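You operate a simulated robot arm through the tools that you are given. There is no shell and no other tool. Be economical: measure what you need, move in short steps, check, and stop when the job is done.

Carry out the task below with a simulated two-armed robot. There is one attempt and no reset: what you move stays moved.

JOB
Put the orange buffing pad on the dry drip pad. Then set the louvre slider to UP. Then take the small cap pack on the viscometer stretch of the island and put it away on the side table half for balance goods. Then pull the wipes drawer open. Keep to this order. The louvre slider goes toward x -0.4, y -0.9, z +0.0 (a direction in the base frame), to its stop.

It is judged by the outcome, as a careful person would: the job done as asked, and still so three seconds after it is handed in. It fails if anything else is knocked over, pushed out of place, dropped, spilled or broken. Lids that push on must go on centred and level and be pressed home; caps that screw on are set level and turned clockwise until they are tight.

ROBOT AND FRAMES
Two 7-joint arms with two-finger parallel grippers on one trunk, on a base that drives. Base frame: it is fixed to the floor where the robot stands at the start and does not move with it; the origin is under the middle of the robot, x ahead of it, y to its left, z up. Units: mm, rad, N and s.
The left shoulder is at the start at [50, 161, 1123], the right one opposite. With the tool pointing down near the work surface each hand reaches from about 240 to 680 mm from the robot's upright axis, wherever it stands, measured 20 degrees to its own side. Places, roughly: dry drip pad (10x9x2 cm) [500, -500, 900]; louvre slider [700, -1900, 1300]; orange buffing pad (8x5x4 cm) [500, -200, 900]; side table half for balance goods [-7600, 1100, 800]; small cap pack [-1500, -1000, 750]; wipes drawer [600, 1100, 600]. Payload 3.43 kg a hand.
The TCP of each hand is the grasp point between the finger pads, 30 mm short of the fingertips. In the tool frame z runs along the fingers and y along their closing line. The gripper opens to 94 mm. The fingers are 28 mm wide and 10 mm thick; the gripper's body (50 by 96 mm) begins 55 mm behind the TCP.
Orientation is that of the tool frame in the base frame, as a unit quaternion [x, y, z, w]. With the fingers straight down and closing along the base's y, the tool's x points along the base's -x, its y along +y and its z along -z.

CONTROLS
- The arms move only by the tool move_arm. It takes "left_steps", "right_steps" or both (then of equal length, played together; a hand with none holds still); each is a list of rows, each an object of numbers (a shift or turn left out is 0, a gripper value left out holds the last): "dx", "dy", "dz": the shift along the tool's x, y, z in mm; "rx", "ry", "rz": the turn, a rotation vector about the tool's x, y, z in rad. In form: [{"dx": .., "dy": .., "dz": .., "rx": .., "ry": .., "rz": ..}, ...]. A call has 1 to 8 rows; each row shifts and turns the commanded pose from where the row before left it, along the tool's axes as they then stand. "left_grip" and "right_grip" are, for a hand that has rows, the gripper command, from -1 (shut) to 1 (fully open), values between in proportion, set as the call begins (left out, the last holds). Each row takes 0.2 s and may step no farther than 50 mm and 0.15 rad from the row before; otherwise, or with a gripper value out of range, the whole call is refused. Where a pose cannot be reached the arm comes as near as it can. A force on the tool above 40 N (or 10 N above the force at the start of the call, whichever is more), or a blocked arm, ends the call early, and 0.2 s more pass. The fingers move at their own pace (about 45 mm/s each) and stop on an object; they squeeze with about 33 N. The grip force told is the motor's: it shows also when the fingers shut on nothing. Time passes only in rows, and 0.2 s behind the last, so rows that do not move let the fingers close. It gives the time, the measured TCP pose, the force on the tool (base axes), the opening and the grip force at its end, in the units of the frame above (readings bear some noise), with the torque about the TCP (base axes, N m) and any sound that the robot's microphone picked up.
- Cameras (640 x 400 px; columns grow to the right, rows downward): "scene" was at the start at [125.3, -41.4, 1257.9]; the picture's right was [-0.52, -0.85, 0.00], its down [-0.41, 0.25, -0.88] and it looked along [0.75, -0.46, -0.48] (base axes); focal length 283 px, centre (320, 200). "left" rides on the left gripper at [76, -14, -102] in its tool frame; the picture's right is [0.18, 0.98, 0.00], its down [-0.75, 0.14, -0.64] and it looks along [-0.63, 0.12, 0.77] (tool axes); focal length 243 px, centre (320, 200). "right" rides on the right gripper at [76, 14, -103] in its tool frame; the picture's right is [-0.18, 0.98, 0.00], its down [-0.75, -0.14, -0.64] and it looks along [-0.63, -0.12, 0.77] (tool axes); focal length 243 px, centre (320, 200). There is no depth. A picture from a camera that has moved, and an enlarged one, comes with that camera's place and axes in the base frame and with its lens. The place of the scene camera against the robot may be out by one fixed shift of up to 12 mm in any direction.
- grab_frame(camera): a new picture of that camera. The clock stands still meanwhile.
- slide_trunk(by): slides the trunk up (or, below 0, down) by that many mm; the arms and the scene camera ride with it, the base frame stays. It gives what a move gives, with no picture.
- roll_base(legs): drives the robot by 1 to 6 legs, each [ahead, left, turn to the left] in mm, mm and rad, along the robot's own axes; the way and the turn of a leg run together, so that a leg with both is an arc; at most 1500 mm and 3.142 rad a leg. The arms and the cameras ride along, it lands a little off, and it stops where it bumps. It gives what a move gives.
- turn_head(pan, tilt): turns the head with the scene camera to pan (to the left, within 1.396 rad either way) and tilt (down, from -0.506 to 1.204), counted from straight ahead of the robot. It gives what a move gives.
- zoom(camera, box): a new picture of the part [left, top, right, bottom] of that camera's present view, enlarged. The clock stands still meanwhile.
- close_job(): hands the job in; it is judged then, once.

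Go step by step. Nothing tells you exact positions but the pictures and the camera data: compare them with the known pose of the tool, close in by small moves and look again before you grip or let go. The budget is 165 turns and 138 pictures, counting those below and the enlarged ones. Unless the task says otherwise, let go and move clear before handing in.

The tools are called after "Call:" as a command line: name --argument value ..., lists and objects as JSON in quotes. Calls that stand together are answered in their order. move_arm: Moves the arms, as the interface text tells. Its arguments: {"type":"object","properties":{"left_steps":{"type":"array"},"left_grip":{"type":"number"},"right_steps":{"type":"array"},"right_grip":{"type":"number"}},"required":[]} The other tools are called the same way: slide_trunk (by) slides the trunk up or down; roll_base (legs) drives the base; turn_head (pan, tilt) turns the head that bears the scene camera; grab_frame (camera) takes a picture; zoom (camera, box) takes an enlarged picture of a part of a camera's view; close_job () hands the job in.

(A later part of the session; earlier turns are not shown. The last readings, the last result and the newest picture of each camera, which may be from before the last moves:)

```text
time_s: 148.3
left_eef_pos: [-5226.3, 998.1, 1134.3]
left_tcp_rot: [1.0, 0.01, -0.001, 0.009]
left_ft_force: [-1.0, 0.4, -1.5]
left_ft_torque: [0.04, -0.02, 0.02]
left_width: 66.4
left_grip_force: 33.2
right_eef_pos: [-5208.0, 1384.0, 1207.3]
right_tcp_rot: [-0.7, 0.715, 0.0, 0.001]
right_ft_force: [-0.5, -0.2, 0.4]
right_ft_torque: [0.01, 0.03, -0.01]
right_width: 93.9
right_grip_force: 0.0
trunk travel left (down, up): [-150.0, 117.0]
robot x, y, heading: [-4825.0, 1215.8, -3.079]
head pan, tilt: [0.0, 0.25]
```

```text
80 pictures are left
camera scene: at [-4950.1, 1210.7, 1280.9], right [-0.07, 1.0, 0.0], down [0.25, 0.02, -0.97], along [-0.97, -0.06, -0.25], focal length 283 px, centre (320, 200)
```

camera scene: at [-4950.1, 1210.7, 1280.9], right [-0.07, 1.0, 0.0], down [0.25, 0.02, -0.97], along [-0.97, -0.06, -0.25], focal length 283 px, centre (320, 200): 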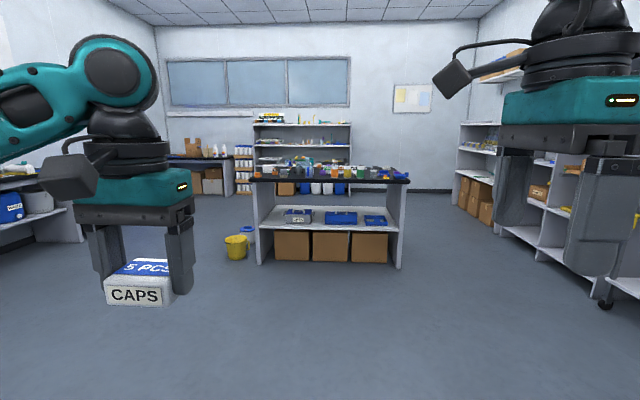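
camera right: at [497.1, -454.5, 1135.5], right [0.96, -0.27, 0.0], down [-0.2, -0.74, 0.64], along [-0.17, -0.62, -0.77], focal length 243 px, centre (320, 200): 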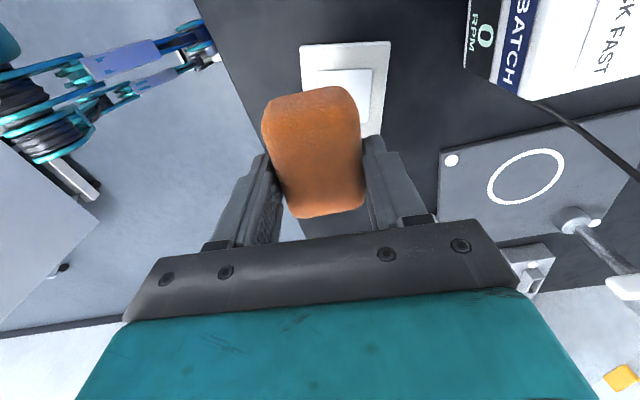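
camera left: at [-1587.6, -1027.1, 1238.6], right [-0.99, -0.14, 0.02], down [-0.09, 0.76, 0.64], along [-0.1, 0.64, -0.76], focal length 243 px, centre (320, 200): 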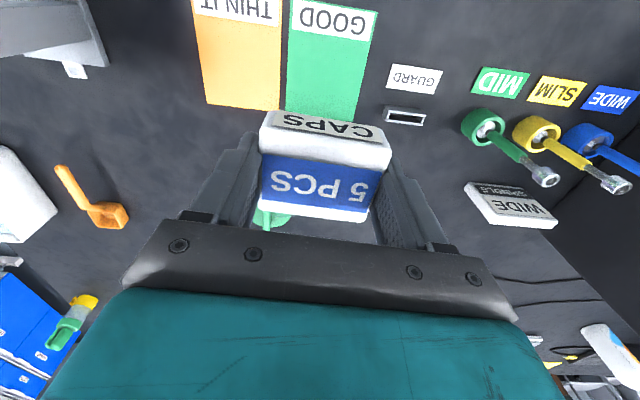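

Call:
zoom --camera "scene" --box '[240, 140, 420, 270]'

Call:
roll_base --legs '[[1300, 0, -0.06]]'

Call:
turn_head --pan 0 --tilt 0.35

Call:
grab_frame --camera "scene"

```text
3.08 times, centred on (330, 205) of scene
camera zoom: at [-4950.1, 1210.7, 1280.9], right [-0.07, 1.0, 0.0], down [0.25, 0.02, -0.97], along [-0.97, -0.06, -0.25], focal length 871 px, centre (289, 185)
```

zoom: 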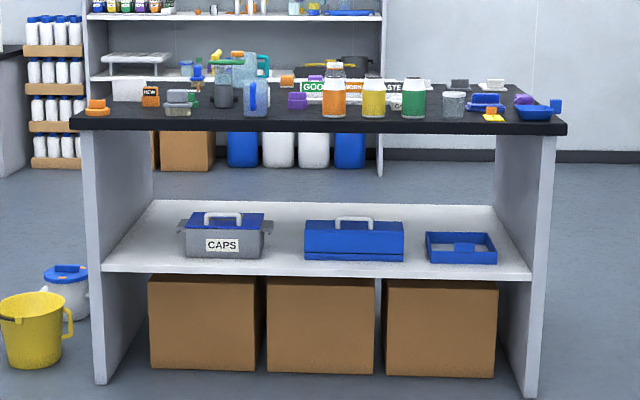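

```text
time_s: 154.8
left_eef_pos: [-6535.7, 1009.0, 1134.1]
left_tcp_rot: [0.999, -0.035, 0.0, 0.01]
left_ft_force: [-0.3, -0.4, -0.8]
left_ft_torque: [0.02, 0.0, 0.0]
left_width: 66.4
left_grip_force: 33.0
right_eef_pos: [-6482.7, 1392.5, 1205.9]
right_tcp_rot: [-0.667, 0.745, 0.0, 0.0]
right_ft_force: [0.2, 0.0, -0.4]
right_ft_torque: [-0.03, 0.03, -0.03]
right_width: 94.0
right_grip_force: 0.0
trunk travel left (down, up): [-150.0, 117.0]
robot x, y, heading: [-6114.2, 1183.4, 3.116]
head pan, tilt: [0.0, 0.25]
```

```text
time_s: 155.5
left_eef_pos: [-6534.5, 1008.2, 1133.7]
left_tcp_rot: [0.999, -0.035, 0.0, 0.009]
left_ft_force: [-0.9, 1.0, -1.0]
left_ft_torque: [0.0, -0.03, 0.04]
left_width: 66.5
left_grip_force: 33.4
right_eef_pos: [-6481.6, 1392.1, 1206.6]
right_tcp_rot: [-0.667, 0.745, 0.0, 0.0]
right_ft_force: [0.2, -0.1, 0.5]
right_ft_torque: [0.01, 0.01, 0.0]
right_width: 94.3
right_grip_force: 0.0
trunk travel left (down, up): [-150.0, 117.0]
robot x, y, heading: [-6117.0, 1190.1, 3.12]
head pan, tilt: [0.0, 0.351]
```

```text
78 pictures are left
camera scene: at [-6241.5, 1196.3, 1271.5], right [0.02, 1.0, 0.0], down [0.34, -0.01, -0.94], along [-0.94, 0.02, -0.34], focal length 283 px, centre (320, 200)
```

scene: 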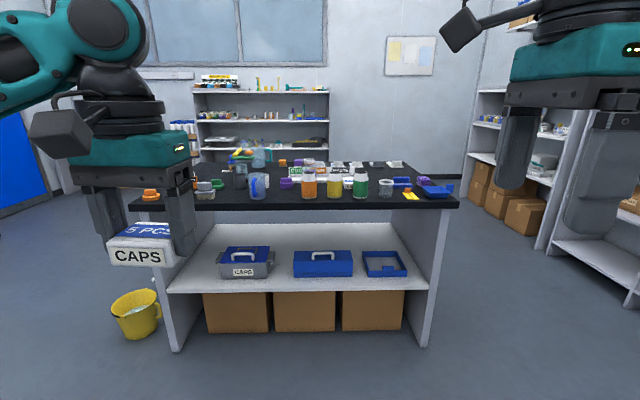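

Call:
roll_base --legs '[[350, 0, 0.02]]'

Call:
slide_trunk --by 115

Call:
turn_head --pan 0 --tilt 0.55

Call:
grab_frame --camera "scene"

Call:
zoom --camera "scene" --box '[100, 80, 330, 240]'

Call:
zoom --camera "scene" --box '[280, 80, 510, 240]'

```text
time_s: 157.8
left_eef_pos: [-6883.3, 1005.6, 1134.5]
left_tcp_rot: [1.0, -0.025, 0.0, 0.01]
left_ft_force: [-0.7, 0.9, -0.6]
left_ft_torque: [0.05, -0.01, 0.02]
left_width: 66.5
left_grip_force: 32.8
right_eef_pos: [-6839.6, 1388.7, 1206.8]
right_tcp_rot: [-0.675, 0.738, 0.0, 0.001]
right_ft_force: [-0.8, 0.0, 0.2]
right_ft_torque: [-0.01, -0.02, -0.01]
right_width: 94.0
right_grip_force: 0.1
trunk travel left (down, up): [-150.0, 117.0]
robot x, y, heading: [-6464.7, 1193.6, 3.136]
head pan, tilt: [0.0, 0.351]
```

```text
time_s: 159.2
left_eef_pos: [-6881.6, 1005.1, 1248.0]
left_tcp_rot: [1.0, -0.025, 0.0, 0.01]
left_ft_force: [0.5, -0.4, -1.4]
left_ft_torque: [0.0, 0.03, 0.0]
left_width: 66.8
left_grip_force: 32.8
right_eef_pos: [-6840.1, 1388.7, 1322.4]
right_tcp_rot: [-0.675, 0.738, -0.001, 0.001]
right_ft_force: [0.9, 0.3, 0.4]
right_ft_torque: [-0.01, 0.01, -0.01]
right_width: 94.0
right_grip_force: 0.1
trunk travel left (down, up): [-265.0, 2.0]
robot x, y, heading: [-6465.1, 1193.8, 3.14]
head pan, tilt: [0.0, 0.351]
```

```text
time_s: 159.9
left_eef_pos: [-6881.4, 1004.9, 1250.1]
left_tcp_rot: [1.0, -0.024, 0.0, 0.01]
left_ft_force: [-0.4, 0.5, -0.5]
left_ft_torque: [-0.02, -0.03, -0.01]
left_width: 66.6
left_grip_force: 32.9
right_eef_pos: [-6838.9, 1388.9, 1323.3]
right_tcp_rot: [-0.675, 0.738, -0.001, 0.0]
right_ft_force: [0.3, 0.7, 0.3]
right_ft_torque: [-0.03, 0.02, 0.0]
right_width: 94.0
right_grip_force: 0.0
trunk travel left (down, up): [-265.0, 2.0]
robot x, y, heading: [-6466.7, 1189.0, 3.14]
head pan, tilt: [0.0, 0.55]
```

```text
77 pictures are left
camera scene: at [-6589.9, 1198.2, 1368.3], right [0.0, 1.0, 0.0], down [0.52, 0.0, -0.85], along [-0.85, 0.0, -0.52], focal length 283 px, centre (320, 200)
```

scene: 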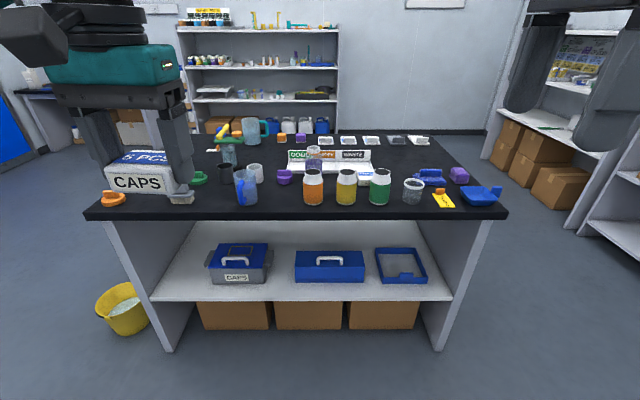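

```text
2.50 times, centred on (215, 160) of scene
camera zoom: at [-6589.9, 1198.2, 1368.3], right [0.0, 1.0, 0.0], down [0.52, 0.0, -0.85], along [-0.85, 0.0, -0.52], focal length 708 px, centre (582, 300)
```

zoom: 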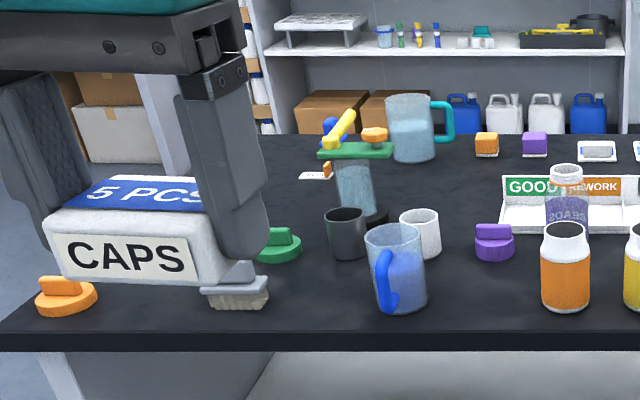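

```text
2.50 times, centred on (395, 160) of scene
camera zoom: at [-6589.9, 1198.2, 1368.3], right [0.0, 1.0, 0.0], down [0.52, 0.0, -0.85], along [-0.85, 0.0, -0.52], focal length 708 px, centre (132, 300)
```

zoom: 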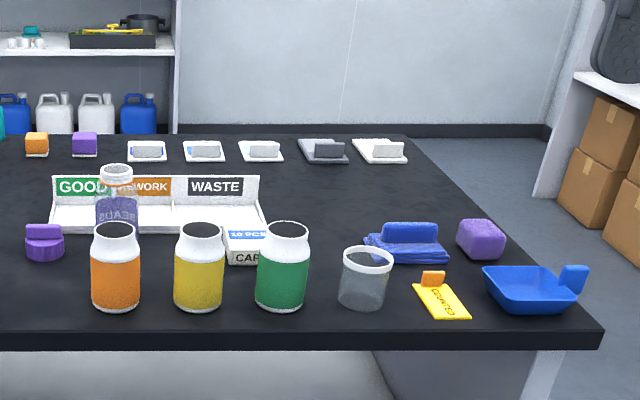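

This table holds several groups of goods, and I can't see yet how its halves are marked. I'll go closer and look down for labels.

Call:
roll_base --legs '[[320, 0, 0]]'

Call:
turn_head --pan 0.15 --tilt 0.65

Call:
grab_frame --camera "scene"

Call:
zoom --camera "scene" --box '[200, 60, 500, 260]'

```text
time_s: 162.1
left_eef_pos: [-7207.0, 1008.6, 1249.7]
left_tcp_rot: [1.0, -0.027, 0.0, 0.01]
left_ft_force: [-0.1, -0.2, 0.0]
left_ft_torque: [0.01, 0.01, 0.01]
left_width: 66.7
left_grip_force: 33.4
right_eef_pos: [-7160.3, 1391.4, 1321.7]
right_tcp_rot: [-0.674, 0.739, 0.0, 0.0]
right_ft_force: [0.0, 0.3, -0.3]
right_ft_torque: [-0.02, 0.01, 0.01]
right_width: 94.1
right_grip_force: 0.0
trunk travel left (down, up): [-265.0, 2.0]
robot x, y, heading: [-6792.5, 1192.8, 3.134]
head pan, tilt: [0.0, 0.55]
```

```text
time_s: 162.8
left_eef_pos: [-7205.8, 1009.1, 1247.3]
left_tcp_rot: [1.0, -0.028, -0.001, 0.009]
left_ft_force: [-0.6, 0.2, 0.2]
left_ft_torque: [-0.03, 0.02, -0.01]
left_width: 66.6
left_grip_force: 32.8
right_eef_pos: [-7160.6, 1392.0, 1322.6]
right_tcp_rot: [-0.673, 0.74, -0.001, 0.0]
right_ft_force: [0.8, 0.4, -0.2]
right_ft_torque: [0.0, -0.01, -0.01]
right_width: 94.0
right_grip_force: 0.0
trunk travel left (down, up): [-265.0, 2.0]
robot x, y, heading: [-6792.1, 1195.4, 3.138]
head pan, tilt: [0.15, 0.649]
```

```text
74 pictures are left
camera scene: at [-6908.9, 1187.6, 1359.5], right [-0.14, 0.99, 0.0], down [0.6, 0.09, -0.8], along [-0.79, -0.11, -0.6], focal length 283 px, centre (320, 200)
```

scene: 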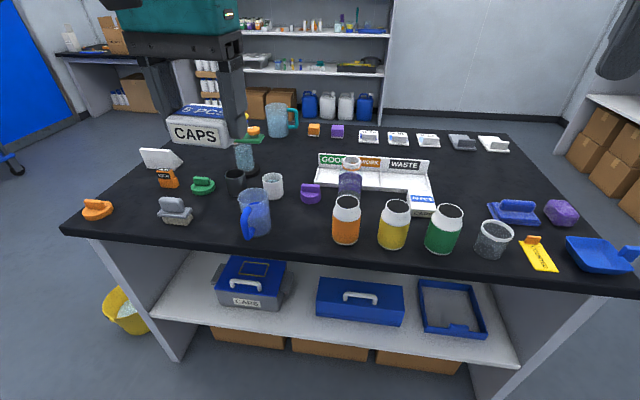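

```text
2.00 times, centred on (350, 160) of scene
camera zoom: at [-6908.9, 1187.6, 1359.5], right [-0.14, 0.99, 0.0], down [0.6, 0.09, -0.8], along [-0.79, -0.11, -0.6], focal length 566 px, centre (260, 280)
```

zoom: 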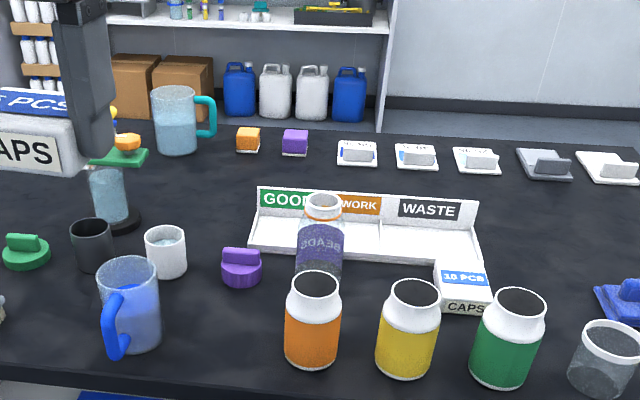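

Call:
zoom --camera "scene" --box '[300, 115, 420, 165]'

Call:
zoom --camera "scene" --box '[80, 130, 240, 230]'

Call:
zoom --camera "scene" --box '[400, 120, 620, 270]'

```text
5.33 times, centred on (360, 140) of scene
camera zoom: at [-6908.9, 1187.6, 1359.5], right [-0.14, 0.99, 0.0], down [0.6, 0.09, -0.8], along [-0.79, -0.11, -0.6], focal length 1510 px, centre (107, 520)
```

zoom: 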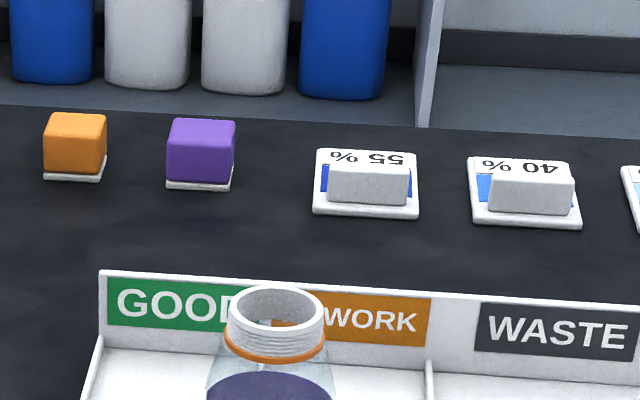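

```text
4.00 times, centred on (160, 180) of scene
camera zoom: at [-6908.9, 1187.6, 1359.5], right [-0.14, 0.99, 0.0], down [0.6, 0.09, -0.8], along [-0.79, -0.11, -0.6], focal length 1133 px, centre (960, 280)
```

zoom: 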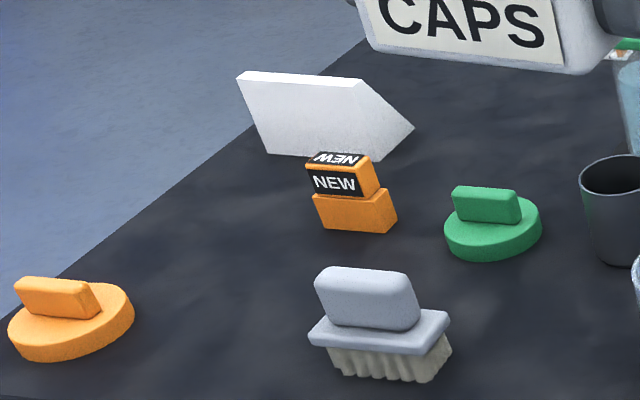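

```text
2.67 times, centred on (510, 195) of scene
camera zoom: at [-6908.9, 1187.6, 1359.5], right [-0.14, 0.99, 0.0], down [0.6, 0.09, -0.8], along [-0.79, -0.11, -0.6], focal length 755 px, centre (-187, 213)
```

zoom: 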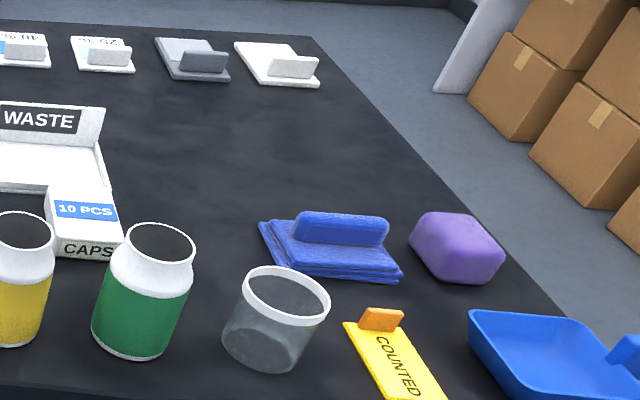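

There's a white arrow-shaped sign at the table's south edge whose written side faces away. I'll go around to the south side to read it and see the whole table.

Call:
roll_base --legs '[[-200, 0, 0], [0, 1500, 0], [0, 250, 0]]'

Call:
turn_head --pan -0.8 --tilt 0.35

Call:
grab_frame --camera "scene"

Call:
turn_head --pan 0 --tilt 0.35

Call:
grab_frame --camera "scene"

```text
time_s: 172.8
left_eef_pos: [-7030.9, -729.1, 1248.7]
left_tcp_rot: [0.999, -0.03, 0.0, 0.011]
left_ft_force: [0.3, -0.7, 0.4]
left_ft_torque: [0.02, -0.02, 0.0]
left_width: 66.3
left_grip_force: 33.0
right_eef_pos: [-6982.4, -345.1, 1321.1]
right_tcp_rot: [-0.67, 0.743, 0.0, 0.0]
right_ft_force: [-0.4, -0.8, -0.7]
right_ft_torque: [-0.02, 0.03, 0.0]
right_width: 94.0
right_grip_force: 0.2
trunk travel left (down, up): [-265.0, 2.0]
robot x, y, heading: [-6614.1, -547.5, 3.117]
head pan, tilt: [0.15, 0.649]
```

```text
time_s: 174.0
left_eef_pos: [-7031.2, -729.7, 1248.2]
left_tcp_rot: [0.999, -0.032, -0.001, 0.009]
left_ft_force: [0.7, -0.4, -0.1]
left_ft_torque: [0.01, 0.02, 0.01]
left_width: 66.9
left_grip_force: 32.9
right_eef_pos: [-6983.2, -345.7, 1322.7]
right_tcp_rot: [-0.67, 0.742, 0.0, 0.0]
right_ft_force: [-0.2, 0.7, -0.3]
right_ft_torque: [0.0, 0.03, -0.03]
right_width: 94.0
right_grip_force: 0.0
trunk travel left (down, up): [-265.0, 2.0]
robot x, y, heading: [-6613.5, -548.4, 3.125]
head pan, tilt: [-0.799, 0.351]
```

```text
69 pictures are left
camera scene: at [-6710.6, -473.1, 1386.4], right [0.73, 0.69, 0.0], down [0.24, -0.25, -0.94], along [-0.64, 0.68, -0.34], focal length 283 px, centre (320, 200)
```

scene: 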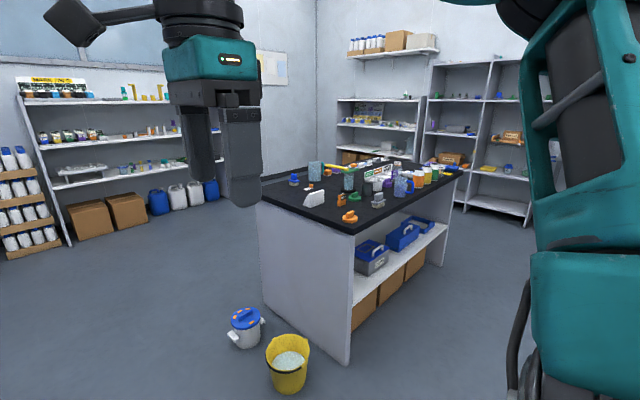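

```text
time_s: 175.2
left_eef_pos: [-7030.3, -729.5, 1249.6]
left_tcp_rot: [0.999, -0.032, 0.0, 0.009]
left_ft_force: [0.1, 0.1, 0.2]
left_ft_torque: [-0.01, -0.02, 0.01]
left_width: 66.7
left_grip_force: 32.8
right_eef_pos: [-6983.5, -345.9, 1321.7]
right_tcp_rot: [-0.669, 0.743, -0.001, 0.0]
right_ft_force: [0.3, -0.4, 0.5]
right_ft_torque: [0.01, 0.03, -0.03]
right_width: 94.1
right_grip_force: 0.0
trunk travel left (down, up): [-265.0, 2.0]
robot x, y, heading: [-6614.8, -544.3, 3.122]
head pan, tilt: [0.0, 0.351]
```

```text
68 pictures are left
camera scene: at [-6739.8, -539.3, 1386.5], right [0.02, 1.0, 0.0], down [0.34, -0.01, -0.94], along [-0.94, 0.02, -0.34], focal length 283 px, centre (320, 200)
```

scene: 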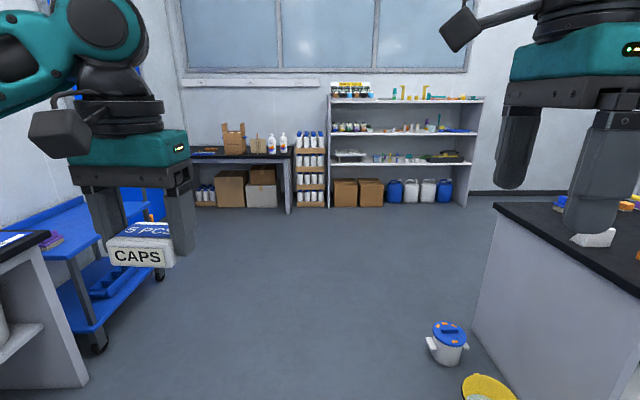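

Call:
roll_base --legs '[[1500, 0, 0], [0, 0, -1.3]]'

Call:
turn_head --pan -0.7 --tilt 0.4

Call:
grab_frame --camera "scene"

```text
time_s: 185.9
left_eef_pos: [-8426.3, -167.4, 1249.3]
left_tcp_rot: [0.775, -0.632, -0.006, 0.008]
left_ft_force: [-0.6, 0.4, -0.4]
left_ft_torque: [0.01, -0.01, 0.01]
left_width: 66.5
left_grip_force: 33.2
right_eef_pos: [-8045.9, -111.9, 1322.4]
right_tcp_rot: [-0.082, 0.997, 0.0, 0.0]
right_ft_force: [-1.1, -0.5, -0.3]
right_ft_torque: [-0.01, -0.03, 0.01]
right_width: 94.2
right_grip_force: 0.1
trunk travel left (down, up): [-265.0, 2.0]
robot x, y, heading: [-8142.8, -521.3, 1.824]
head pan, tilt: [0.0, 0.351]
```

```text
time_s: 187.0
left_eef_pos: [-8426.5, -167.3, 1248.5]
left_tcp_rot: [0.775, -0.632, -0.006, 0.008]
left_ft_force: [0.1, -0.2, -0.2]
left_ft_torque: [-0.01, 0.02, 0.01]
left_width: 66.6
left_grip_force: 32.6
right_eef_pos: [-8045.0, -111.5, 1322.4]
right_tcp_rot: [-0.082, 0.997, 0.0, 0.0]
right_ft_force: [-0.3, 0.7, 0.1]
right_ft_torque: [0.04, -0.01, 0.0]
right_width: 93.8
right_grip_force: 0.0
trunk travel left (down, up): [-265.0, 2.0]
robot x, y, heading: [-8142.2, -524.4, 1.823]
head pan, tilt: [-0.7, 0.4]
```

```text
67 pictures are left
camera scene: at [-8104.9, -392.3, 1381.9], right [0.9, -0.43, 0.0], down [-0.17, -0.35, -0.92], along [0.4, 0.83, -0.39], focal length 283 px, centre (320, 200)
```

scene: 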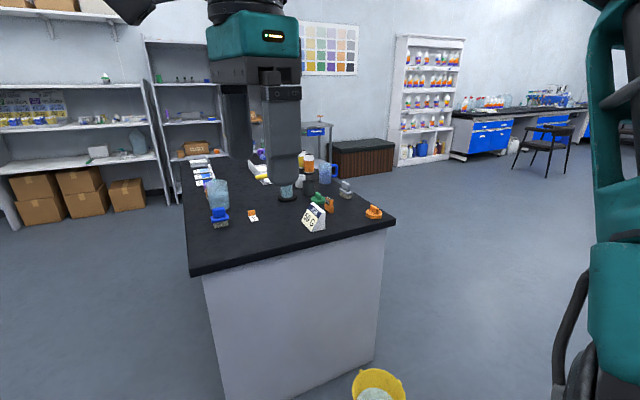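

Call:
zoom --camera "scene" --box '[180, 140, 400, 270]'

Call:
zoom --camera "scene" --box '[280, 100, 400, 180]'

```text
2.91 times, centred on (290, 205) of scene
camera zoom: at [-8104.9, -392.3, 1381.9], right [0.9, -0.43, 0.0], down [-0.17, -0.35, -0.92], along [0.4, 0.83, -0.39], focal length 824 px, centre (407, 186)
```

zoom: 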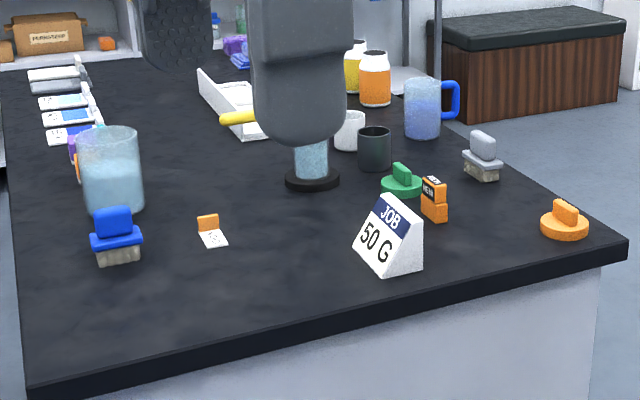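

```text
5.00 times, centred on (340, 140) of scene
camera zoom: at [-8104.9, -392.3, 1381.9], right [0.9, -0.43, 0.0], down [-0.17, -0.35, -0.92], along [0.4, 0.83, -0.39], focal length 1416 px, centre (220, 500)
```

zoom: 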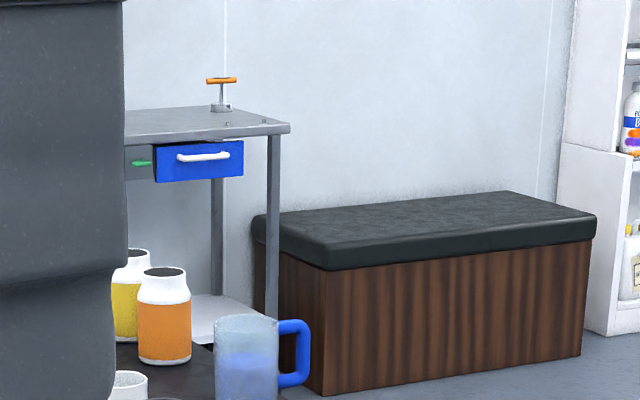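

The sign is only a job card ("JOB 50 G"). I'll swing the arm out of view and study the goods on this table to tell the two halves apart.

Call:
roll_base --legs '[[0, 0, 0.6]]'

Call:
turn_head --pan -1.3 --tilt 0.4

Call:
grab_frame --camera "scene"

Call:
zoom --camera "scene" --box '[180, 130, 400, 270]'

```text
time_s: 189.1
left_eef_pos: [-8579.5, -396.0, 1248.6]
left_tcp_rot: [0.929, -0.37, -0.004, 0.009]
left_ft_force: [0.9, 0.1, -1.3]
left_ft_torque: [0.02, 0.0, -0.03]
left_width: 66.7
left_grip_force: 32.7
right_eef_pos: [-8297.5, -131.6, 1322.6]
right_tcp_rot: [-0.378, 0.926, 0.0, 0.0]
right_ft_force: [-0.3, -0.4, 0.1]
right_ft_torque: [0.0, 0.0, -0.01]
right_width: 94.0
right_grip_force: 0.1
trunk travel left (down, up): [-265.0, 2.0]
robot x, y, heading: [-8144.6, -522.2, 2.429]
head pan, tilt: [-0.7, 0.4]
```

```text
time_s: 190.1
left_eef_pos: [-8579.1, -394.2, 1249.4]
left_tcp_rot: [0.93, -0.368, -0.003, 0.009]
left_ft_force: [0.4, -0.7, 0.5]
left_ft_torque: [-0.02, 0.0, 0.02]
left_width: 66.5
left_grip_force: 32.9
right_eef_pos: [-8296.5, -130.1, 1323.5]
right_tcp_rot: [-0.378, 0.926, 0.001, 0.0]
right_ft_force: [0.2, -0.2, 0.6]
right_ft_torque: [-0.02, 0.02, -0.01]
right_width: 93.9
right_grip_force: 0.0
trunk travel left (down, up): [-265.0, 2.0]
robot x, y, heading: [-8143.2, -514.5, 2.43]
head pan, tilt: [-1.3, 0.4]
```

```text
64 pictures are left
camera scene: at [-8126.1, -404.6, 1381.9], right [0.91, -0.42, 0.0], down [-0.16, -0.35, -0.92], along [0.39, 0.83, -0.39], focal length 283 px, centre (320, 200)
```

scene: 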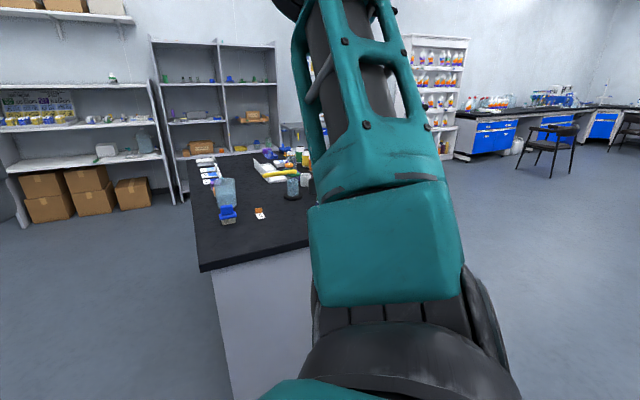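

```text
2.86 times, centred on (290, 200) of scene
camera zoom: at [-8126.1, -404.6, 1381.9], right [0.91, -0.42, 0.0], down [-0.16, -0.35, -0.92], along [0.39, 0.83, -0.39], focal length 809 px, centre (406, 200)
```

zoom: 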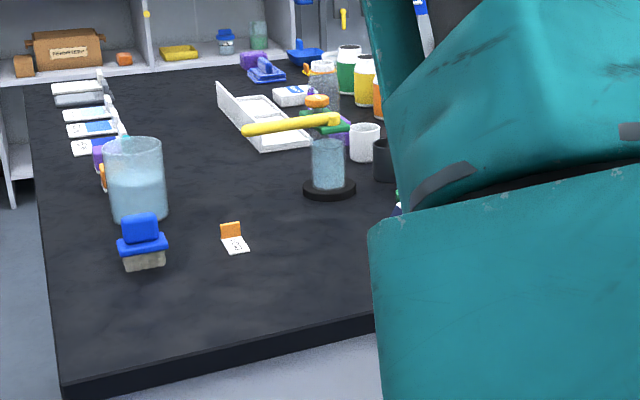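

No half markings are visible from the east or south, but several cards face west. I'll go round to the west side and look from there.

Call:
roll_base --legs '[[0, 0, 0.712], [1050, 0, 0], [0, 0, -1.57], [1500, 0, 0], [0, 0, -1.57]]'

Call:
turn_head --pan 0 --tilt 0.45

Call:
grab_frame --camera "scene"

```text
time_s: 212.1
left_eef_pos: [-8888.5, 1161.1, 1247.9]
left_tcp_rot: [-0.004, 1.0, 0.009, -0.001]
left_ft_force: [0.7, 0.1, 0.3]
left_ft_torque: [0.0, -0.01, 0.0]
left_width: 66.6
left_grip_force: 32.6
right_eef_pos: [-8911.3, 774.9, 1320.8]
right_tcp_rot: [0.717, 0.697, 0.0, -0.001]
right_ft_force: [0.3, -1.3, -0.8]
right_ft_torque: [-0.02, -0.03, -0.03]
right_width: 94.1
right_grip_force: 0.1
trunk travel left (down, up): [-265.0, 2.0]
robot x, y, heading: [-9291.3, 949.7, 0.055]
head pan, tilt: [-1.3, 0.4]
```

```text
time_s: 213.5
left_eef_pos: [-8888.5, 1160.7, 1250.1]
left_tcp_rot: [-0.004, 1.0, 0.01, -0.001]
left_ft_force: [-0.1, 0.0, 0.1]
left_ft_torque: [-0.02, -0.02, 0.03]
left_width: 66.6
left_grip_force: 33.6
right_eef_pos: [-8909.2, 775.8, 1321.9]
right_tcp_rot: [0.719, 0.695, 0.0, 0.0]
right_ft_force: [1.0, 0.1, 0.1]
right_ft_torque: [-0.03, 0.0, 0.0]
right_width: 93.9
right_grip_force: 0.0
trunk travel left (down, up): [-265.0, 2.0]
robot x, y, heading: [-9288.9, 948.4, 0.054]
head pan, tilt: [0.0, 0.45]
```

```text
62 pictures are left
camera scene: at [-9152.0, 963.9, 1377.3], right [0.05, -1.0, 0.0], down [-0.43, -0.02, -0.9], along [0.9, 0.05, -0.44], focal length 283 px, centre (320, 200)
```

scene: 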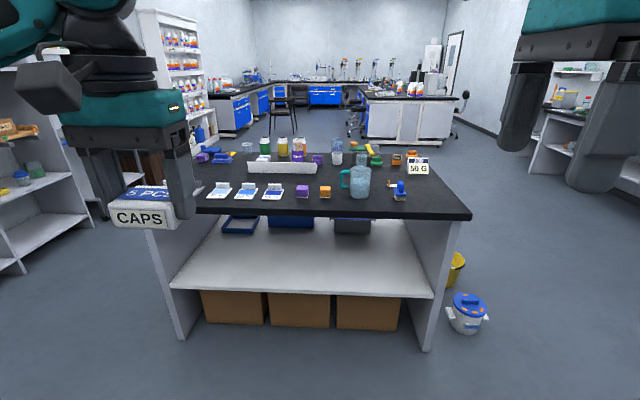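

Call:
zoom --camera "scene" --box '[190, 130, 320, 210]'

Call:
zoom --camera "scene" --box '[310, 130, 460, 220]'

```text
4.92 times, centred on (255, 170) of scene
camera zoom: at [-9152.0, 963.9, 1377.3], right [0.05, -1.0, 0.0], down [-0.43, -0.02, -0.9], along [0.9, 0.05, -0.44], focal length 1394 px, centre (640, 348)
```

zoom: 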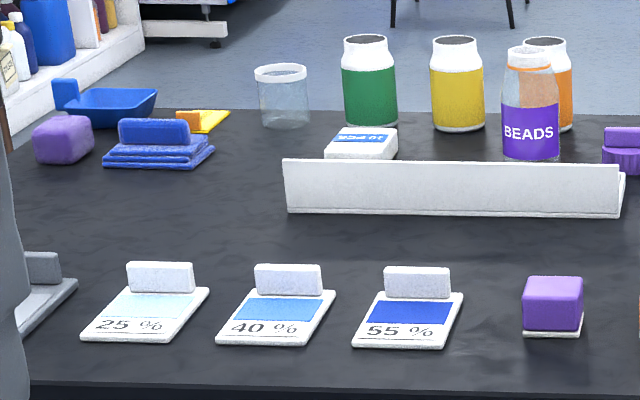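

```text
4.27 times, centred on (385, 175) of scene
camera zoom: at [-9152.0, 963.9, 1377.3], right [0.05, -1.0, 0.0], down [-0.43, -0.02, -0.9], along [0.9, 0.05, -0.44], focal length 1208 px, centre (43, 307)
```

zoom: 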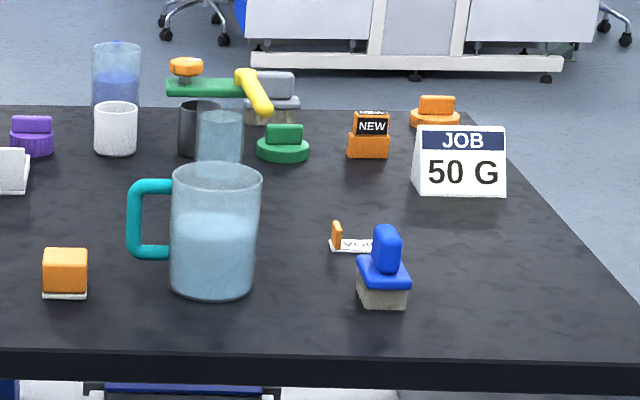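

I can find no labels for the halves, so I'll rely on the given place [-7600, 1100]. It lies at the middle of the table's east half (table about x -8180…-7360, y 450…1800), where the jars, cups and the other cap pack stand. I see a free slot there near [-7420, 1066]. I'll go back round to the east side.

Call:
roll_base --legs '[[0, 0, -0.054], [0, -1480, 0], [1500, 0, 0], [1150, 0, 0], [0, 0, 3.13]]'

Call:
turn_head --pan -0.8 --tilt 0.35

Call:
grab_frame --camera "scene"

```text
time_s: 240.9
left_eef_pos: [-7113.2, -762.2, 1249.0]
left_tcp_rot: [0.999, -0.041, 0.0, 0.009]
left_ft_force: [0.0, -0.6, -0.8]
left_ft_torque: [0.01, 0.0, 0.02]
left_width: 66.6
left_grip_force: 33.6
right_eef_pos: [-7056.7, -379.0, 1321.9]
right_tcp_rot: [-0.662, 0.75, 0.0, -0.001]
right_ft_force: [-0.2, -0.1, 0.1]
right_ft_torque: [0.02, 0.0, 0.01]
right_width: 94.0
right_grip_force: 0.1
trunk travel left (down, up): [-265.0, 2.0]
robot x, y, heading: [-6690.7, -591.2, 3.106]
head pan, tilt: [0.0, 0.45]
```

```text
time_s: 242.1
left_eef_pos: [-7115.1, -762.2, 1248.3]
left_tcp_rot: [0.999, -0.042, -0.001, 0.01]
left_ft_force: [-0.8, 0.0, 0.0]
left_ft_torque: [0.04, 0.01, 0.03]
left_width: 66.8
left_grip_force: 33.4
right_eef_pos: [-7058.2, -379.8, 1321.2]
right_tcp_rot: [-0.662, 0.749, 0.0, 0.0]
right_ft_force: [-0.5, -0.2, 0.2]
right_ft_torque: [0.03, 0.02, 0.02]
right_width: 94.2
right_grip_force: 0.1
trunk travel left (down, up): [-265.0, 2.0]
robot x, y, heading: [-6694.3, -589.7, 3.109]
head pan, tilt: [-0.799, 0.351]
```

```text
59 pictures are left
camera scene: at [-6788.6, -512.5, 1386.5], right [0.74, 0.67, 0.0], down [0.23, -0.25, -0.94], along [-0.63, 0.7, -0.34], focal length 283 px, centre (320, 200)
```

scene: 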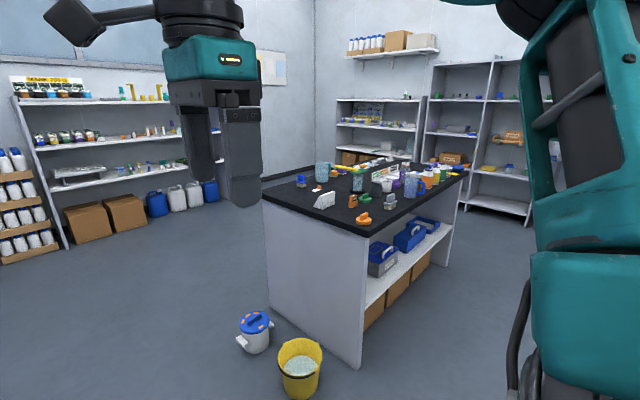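

Call:
roll_base --legs '[[0, -1000, 0.033], [0, -860, 0]]'

Call:
turn_head --pan 0.0 --tilt 0.6

Call:
grab_frame --camera "scene"

```text
time_s: 251.5
left_eef_pos: [-7074.0, 1103.6, 1248.7]
left_tcp_rot: [0.999, -0.038, -0.001, 0.01]
left_ft_force: [-0.3, -0.8, -1.2]
left_ft_torque: [0.0, 0.0, -0.04]
left_width: 66.8
left_grip_force: 33.1
right_eef_pos: [-7021.2, 1486.6, 1322.1]
right_tcp_rot: [-0.665, 0.747, 0.0, 0.0]
right_ft_force: [0.5, -0.5, -0.6]
right_ft_torque: [0.01, 0.0, 0.0]
right_width: 93.9
right_grip_force: 0.1
trunk travel left (down, up): [-265.0, 2.0]
robot x, y, heading: [-6656.3, 1277.9, 3.105]
head pan, tilt: [-0.799, 0.351]
```

```text
time_s: 252.6
left_eef_pos: [-7074.0, 1103.9, 1248.4]
left_tcp_rot: [0.999, -0.038, 0.0, 0.009]
left_ft_force: [0.0, 0.3, 0.8]
left_ft_torque: [-0.02, -0.01, 0.02]
left_width: 66.5
left_grip_force: 32.9
right_eef_pos: [-7021.4, 1485.1, 1322.2]
right_tcp_rot: [-0.665, 0.747, 0.001, 0.0]
right_ft_force: [0.3, 0.4, -0.1]
right_ft_torque: [0.02, 0.02, 0.01]
right_width: 94.2
right_grip_force: 0.1
trunk travel left (down, up): [-265.0, 2.0]
robot x, y, heading: [-6656.9, 1278.7, 3.115]
head pan, tilt: [0.0, 0.6]
```

```text
58 pictures are left
camera scene: at [-6776.2, 1289.5, 1363.7], right [0.03, 1.0, 0.0], down [0.56, -0.02, -0.83], along [-0.82, 0.02, -0.56], focal length 283 px, centre (320, 200)
```

scene: 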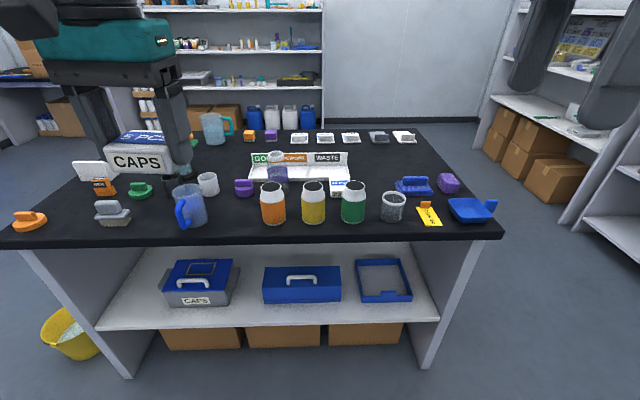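

The free slot lies between the blue mug and the orange jar, at about [-7425, 1051]. I'll drive up to the table and look with the wrist camera.

Call:
roll_base --legs '[[260, 0, 0.03]]'

Call:
slide_trunk --by -120

Call:
grab_frame --camera "left"

Call:
turn_head --pan 0.4 --tilt 0.7

Call:
grab_frame --camera "scene"

```text
time_s: 254.5
left_eef_pos: [-7329.9, 1094.2, 1248.9]
left_tcp_rot: [1.0, -0.022, 0.0, 0.009]
left_ft_force: [0.0, -0.2, -0.6]
left_ft_torque: [0.01, -0.05, 0.01]
left_width: 66.6
left_grip_force: 32.8
right_eef_pos: [-7287.7, 1478.9, 1321.4]
right_tcp_rot: [-0.676, 0.736, -0.001, 0.0]
right_ft_force: [0.1, 1.6, 0.6]
right_ft_torque: [-0.01, 0.0, -0.01]
right_width: 93.8
right_grip_force: 0.0
trunk travel left (down, up): [-265.0, 2.0]
robot x, y, heading: [-6916.9, 1280.9, -3.14]
head pan, tilt: [0.0, 0.6]
```

```text
time_s: 256.0
left_eef_pos: [-7327.8, 1093.5, 1128.6]
left_tcp_rot: [1.0, -0.021, 0.0, 0.009]
left_ft_force: [0.8, 0.4, 0.2]
left_ft_torque: [-0.01, -0.01, 0.02]
left_width: 66.5
left_grip_force: 32.9
right_eef_pos: [-7286.8, 1477.6, 1202.6]
right_tcp_rot: [-0.677, 0.736, 0.001, -0.002]
right_ft_force: [0.7, 0.4, 0.2]
right_ft_torque: [0.01, 0.0, -0.01]
right_width: 94.4
right_grip_force: 0.0
trunk travel left (down, up): [-145.0, 122.0]
robot x, y, heading: [-6916.6, 1283.4, -3.139]
head pan, tilt: [0.0, 0.6]
```

```text
57 pictures are left
camera left: at [-7250.9, 1106.9, 1232.2], right [0.14, -0.99, 0.02], down [-0.76, -0.1, 0.65], along [-0.64, -0.1, -0.76], focal length 243 px, centre (320, 200)
```

left: 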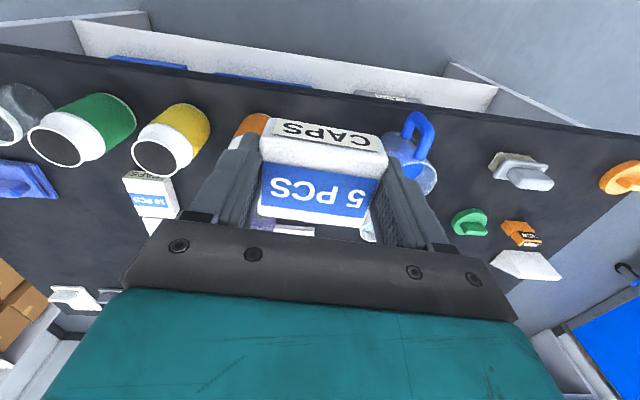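

```text
time_s: 256.8
left_eef_pos: [-7328.2, 1094.5, 1128.8]
left_tcp_rot: [1.0, -0.023, -0.001, 0.009]
left_ft_force: [-1.0, 0.4, 0.1]
left_ft_torque: [0.0, -0.02, -0.02]
left_width: 66.5
left_grip_force: 32.9
right_eef_pos: [-7286.9, 1478.6, 1202.3]
right_tcp_rot: [-0.677, 0.736, 0.001, -0.001]
right_ft_force: [-0.4, -0.3, 0.6]
right_ft_torque: [-0.01, -0.02, -0.01]
right_width: 93.9
right_grip_force: 0.1
trunk travel left (down, up): [-145.0, 122.0]
robot x, y, heading: [-6914.3, 1284.4, -3.14]
head pan, tilt: [0.4, 0.7]
```

```text
56 pictures are left
camera scene: at [-7025.6, 1255.9, 1235.1], right [-0.39, 0.92, 0.0], down [0.59, 0.25, -0.77], along [-0.7, -0.3, -0.64], focal length 283 px, centre (320, 200)
```

scene: 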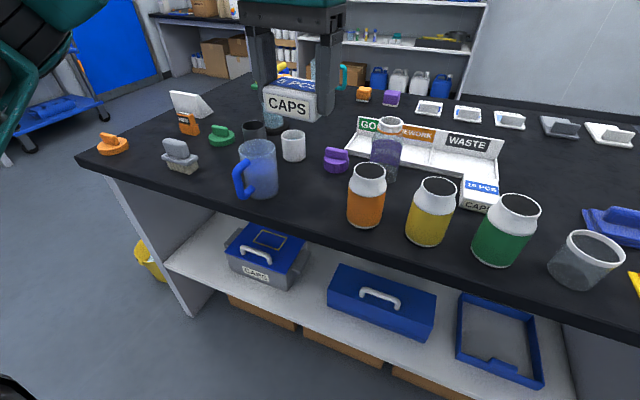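

Call:
move_arm --left_steps '[{"dx": -37, "dy": 12}, {"dx": -37, "dy": 12}, {"dx": -37, "dy": 11}, {"dz": 40}, {"dz": 30}, {}]'

Call:
grab_frame --camera "left"

Call:
grab_frame --camera "scene"

```text
time_s: 258.2
left_eef_pos: [-7438.0, 1063.7, 1059.3]
left_tcp_rot: [1.0, -0.021, -0.002, 0.009]
left_ft_force: [-0.5, -0.8, 0.6]
left_ft_torque: [0.02, -0.02, 0.01]
left_width: 66.6
left_grip_force: 33.3
right_eef_pos: [-7286.6, 1478.6, 1202.4]
right_tcp_rot: [-0.677, 0.736, 0.001, -0.001]
right_ft_force: [0.1, -0.2, -1.0]
right_ft_torque: [0.01, -0.04, 0.02]
right_width: 93.9
right_grip_force: 0.2
trunk travel left (down, up): [-145.0, 122.0]
robot x, y, heading: [-6914.4, 1283.6, -3.142]
head pan, tilt: [0.4, 0.7]
```

```text
55 pictures are left
camera left: at [-7361.7, 1076.6, 1161.7], right [0.14, -0.99, 0.02], down [-0.76, -0.1, 0.65], along [-0.64, -0.1, -0.76], focal length 243 px, centre (320, 200)
```

left: 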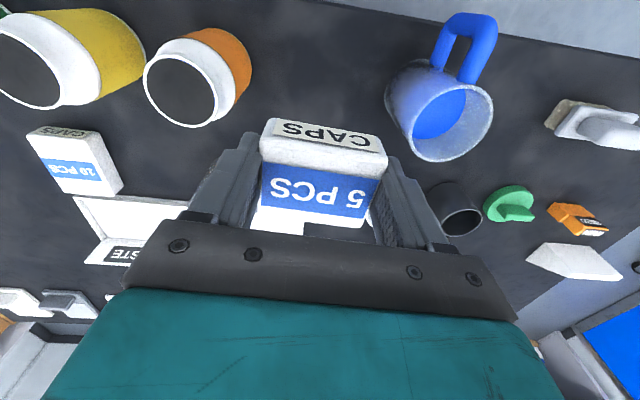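

```text
54 pictures are left
camera scene: at [-7025.5, 1255.9, 1235.1], right [-0.39, 0.92, 0.0], down [0.59, 0.25, -0.77], along [-0.7, -0.3, -0.64], focal length 283 px, centre (320, 200)
```

scene: 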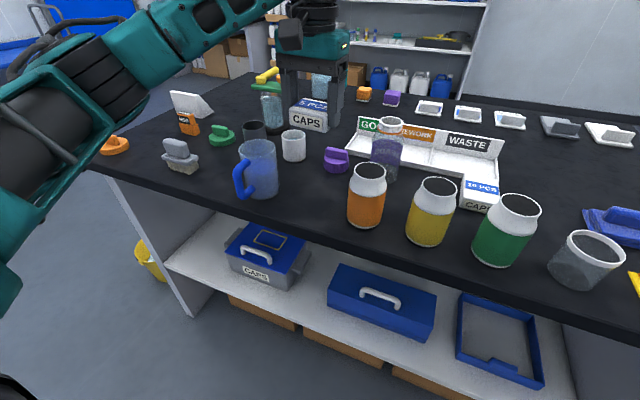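

Clearances on both sides look balanced. I'll lower it.

Call:
move_arm --left_steps '[{"dz": 40}, {"dz": 40}, {"dz": 40}, {"dz": 25}, {}]'

Call:
grab_frame --camera "left"

Call:
zoom --camera "scene" --box '[220, 70, 440, 240]'

```text
time_s: 259.4
left_eef_pos: [-7440.1, 1060.9, 913.0]
left_tcp_rot: [1.0, -0.021, 0.0, 0.01]
left_ft_force: [0.4, -0.5, -0.7]
left_ft_torque: [0.03, 0.0, -0.01]
left_width: 66.6
left_grip_force: 33.0
right_eef_pos: [-7285.7, 1478.5, 1202.6]
right_tcp_rot: [-0.677, 0.736, 0.001, -0.001]
right_ft_force: [0.3, 0.3, 0.3]
right_ft_torque: [-0.03, 0.0, -0.01]
right_width: 93.9
right_grip_force: 0.0
trunk travel left (down, up): [-145.0, 122.0]
robot x, y, heading: [-6911.8, 1279.4, -3.137]
head pan, tilt: [0.4, 0.7]
```

```text
53 pictures are left
camera left: at [-7361.6, 1072.6, 1016.6], right [0.14, -0.99, 0.02], down [-0.76, -0.1, 0.65], along [-0.64, -0.1, -0.76], focal length 243 px, centre (320, 200)
```

left: 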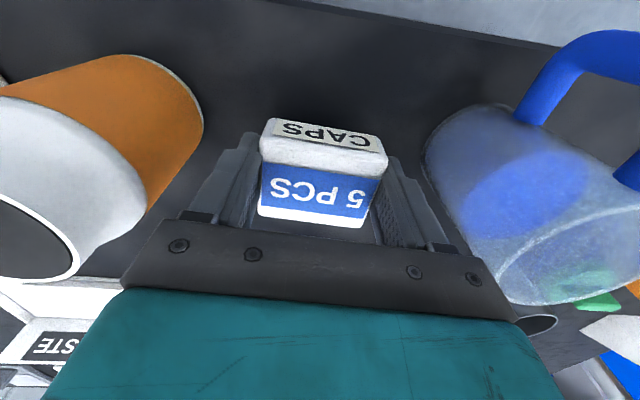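

```text
2.35 times, centred on (330, 155) of scene
camera zoom: at [-7025.5, 1255.9, 1235.1], right [-0.39, 0.92, 0.0], down [0.59, 0.25, -0.76], along [-0.7, -0.3, -0.64], focal length 666 px, centre (296, 306)
```

zoom: 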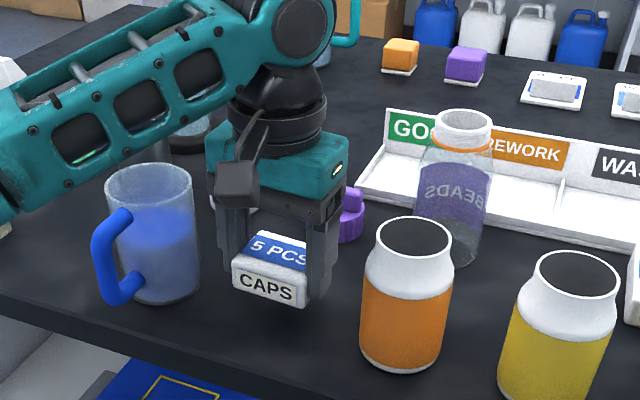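

Call:
turn_head --pan 0.7 --tilt 0.6

Call:
grab_frame --camera "scene"

Call:
grab_frame --camera "right"

```text
time_s: 260.2
left_eef_pos: [-7438.1, 1060.6, 912.5]
left_tcp_rot: [1.0, -0.022, 0.0, 0.01]
left_ft_force: [0.1, -0.9, -0.8]
left_ft_torque: [-0.03, 0.02, -0.01]
left_width: 66.8
left_grip_force: 32.6
right_eef_pos: [-7286.2, 1478.6, 1202.0]
right_tcp_rot: [-0.677, 0.736, 0.0, -0.001]
right_ft_force: [-0.7, -0.1, -0.6]
right_ft_torque: [-0.03, 0.02, 0.0]
right_width: 94.2
right_grip_force: 0.2
trunk travel left (down, up): [-145.0, 122.0]
robot x, y, heading: [-6914.4, 1282.5, -3.14]
head pan, tilt: [0.7, 0.6]
```

```text
51 pictures are left
camera scene: at [-7014.9, 1232.1, 1243.7], right [-0.65, 0.76, 0.0], down [0.43, 0.36, -0.82], along [-0.63, -0.53, -0.57], focal length 283 px, centre (320, 200)
```

scene: 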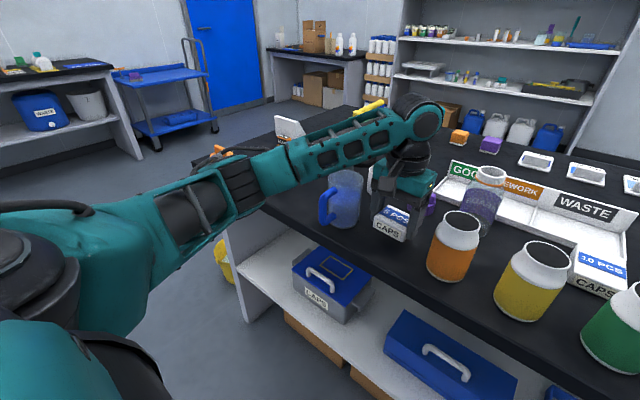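

```text
50 pictures are left
camera right: at [-7307.5, 1403.0, 1305.0], right [-0.96, 0.27, 0.0], down [0.2, 0.74, 0.64], along [0.17, 0.62, -0.77], focal length 243 px, centre (320, 200)
```

right: 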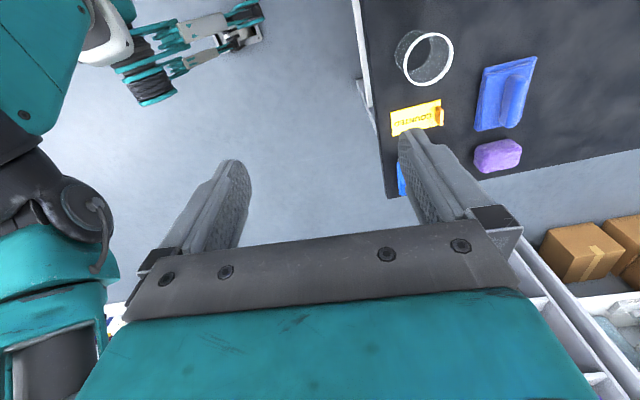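

The elbow hangs just off the table and the forearm clears the mug. I'll lower the last few centimetres gently.

Call:
move_arm --left_steps '[{"dz": 12}, {"dz": 6}, {"dz": 4}, {}]'

Call:
zoom --camera "scene" --box '[300, 120, 500, 270]'

```text
time_s: 261.2
left_eef_pos: [-7440.9, 1059.0, 891.3]
left_tcp_rot: [1.0, -0.022, 0.0, 0.009]
left_ft_force: [0.9, -0.2, -0.6]
left_ft_torque: [0.03, -0.01, 0.03]
left_width: 66.6
left_grip_force: 32.8
right_eef_pos: [-7287.2, 1478.4, 1200.8]
right_tcp_rot: [-0.676, 0.737, 0.001, -0.001]
right_ft_force: [0.4, 0.0, 0.0]
right_ft_torque: [-0.02, -0.03, 0.03]
right_width: 94.1
right_grip_force: 0.1
trunk travel left (down, up): [-145.0, 122.0]
robot x, y, heading: [-6916.2, 1282.7, -3.142]
head pan, tilt: [0.7, 0.6]
```

```text
2.67 times, centred on (400, 195) of scene
camera zoom: at [-7014.8, 1232.0, 1243.7], right [-0.65, 0.76, 0.0], down [0.43, 0.36, -0.83], along [-0.63, -0.53, -0.56], focal length 755 px, centre (107, 213)
```

zoom: 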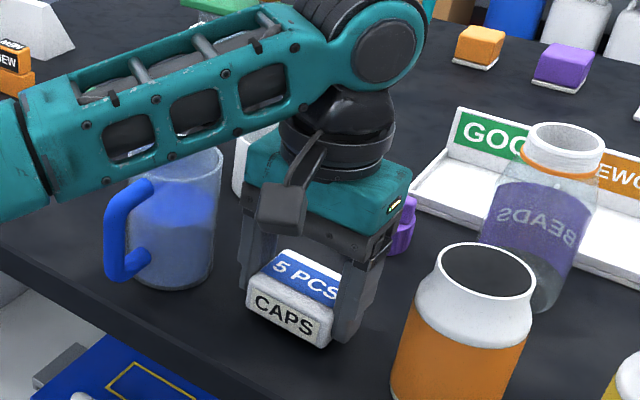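

Call:
move_arm --left_steps '[{"dz": 3}, {"dz": 2}, {"dz": 2}, {}]'

Call:
zoom --camera "scene" --box '[300, 120, 500, 270]'

```text
time_s: 262.2
left_eef_pos: [-7439.3, 1059.7, 886.7]
left_tcp_rot: [1.0, -0.022, 0.0, 0.009]
left_ft_force: [0.1, -0.1, 0.4]
left_ft_torque: [0.04, -0.01, 0.01]
left_width: 66.6
left_grip_force: 33.1
right_eef_pos: [-7287.4, 1478.8, 1202.6]
right_tcp_rot: [-0.677, 0.736, 0.001, -0.001]
right_ft_force: [-0.4, 0.4, 0.0]
right_ft_torque: [0.02, -0.02, 0.03]
right_width: 94.2
right_grip_force: 0.0
trunk travel left (down, up): [-145.0, 122.0]
robot x, y, heading: [-6914.1, 1282.2, -3.14]
head pan, tilt: [0.7, 0.6]
```

```text
2.67 times, centred on (400, 195) of scene
camera zoom: at [-7014.7, 1232.0, 1243.7], right [-0.65, 0.76, 0.0], down [0.43, 0.36, -0.83], along [-0.63, -0.53, -0.56], focal length 755 px, centre (107, 213)
```

zoom: 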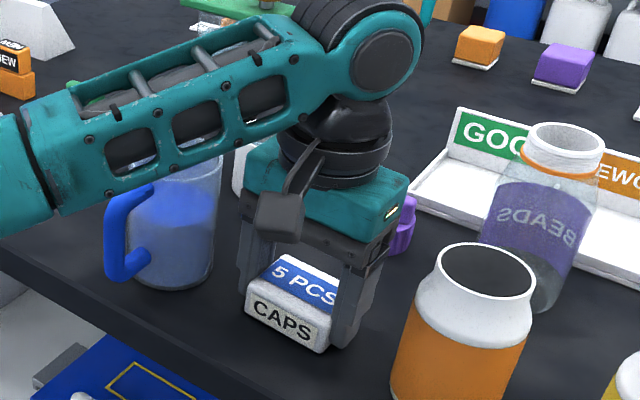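

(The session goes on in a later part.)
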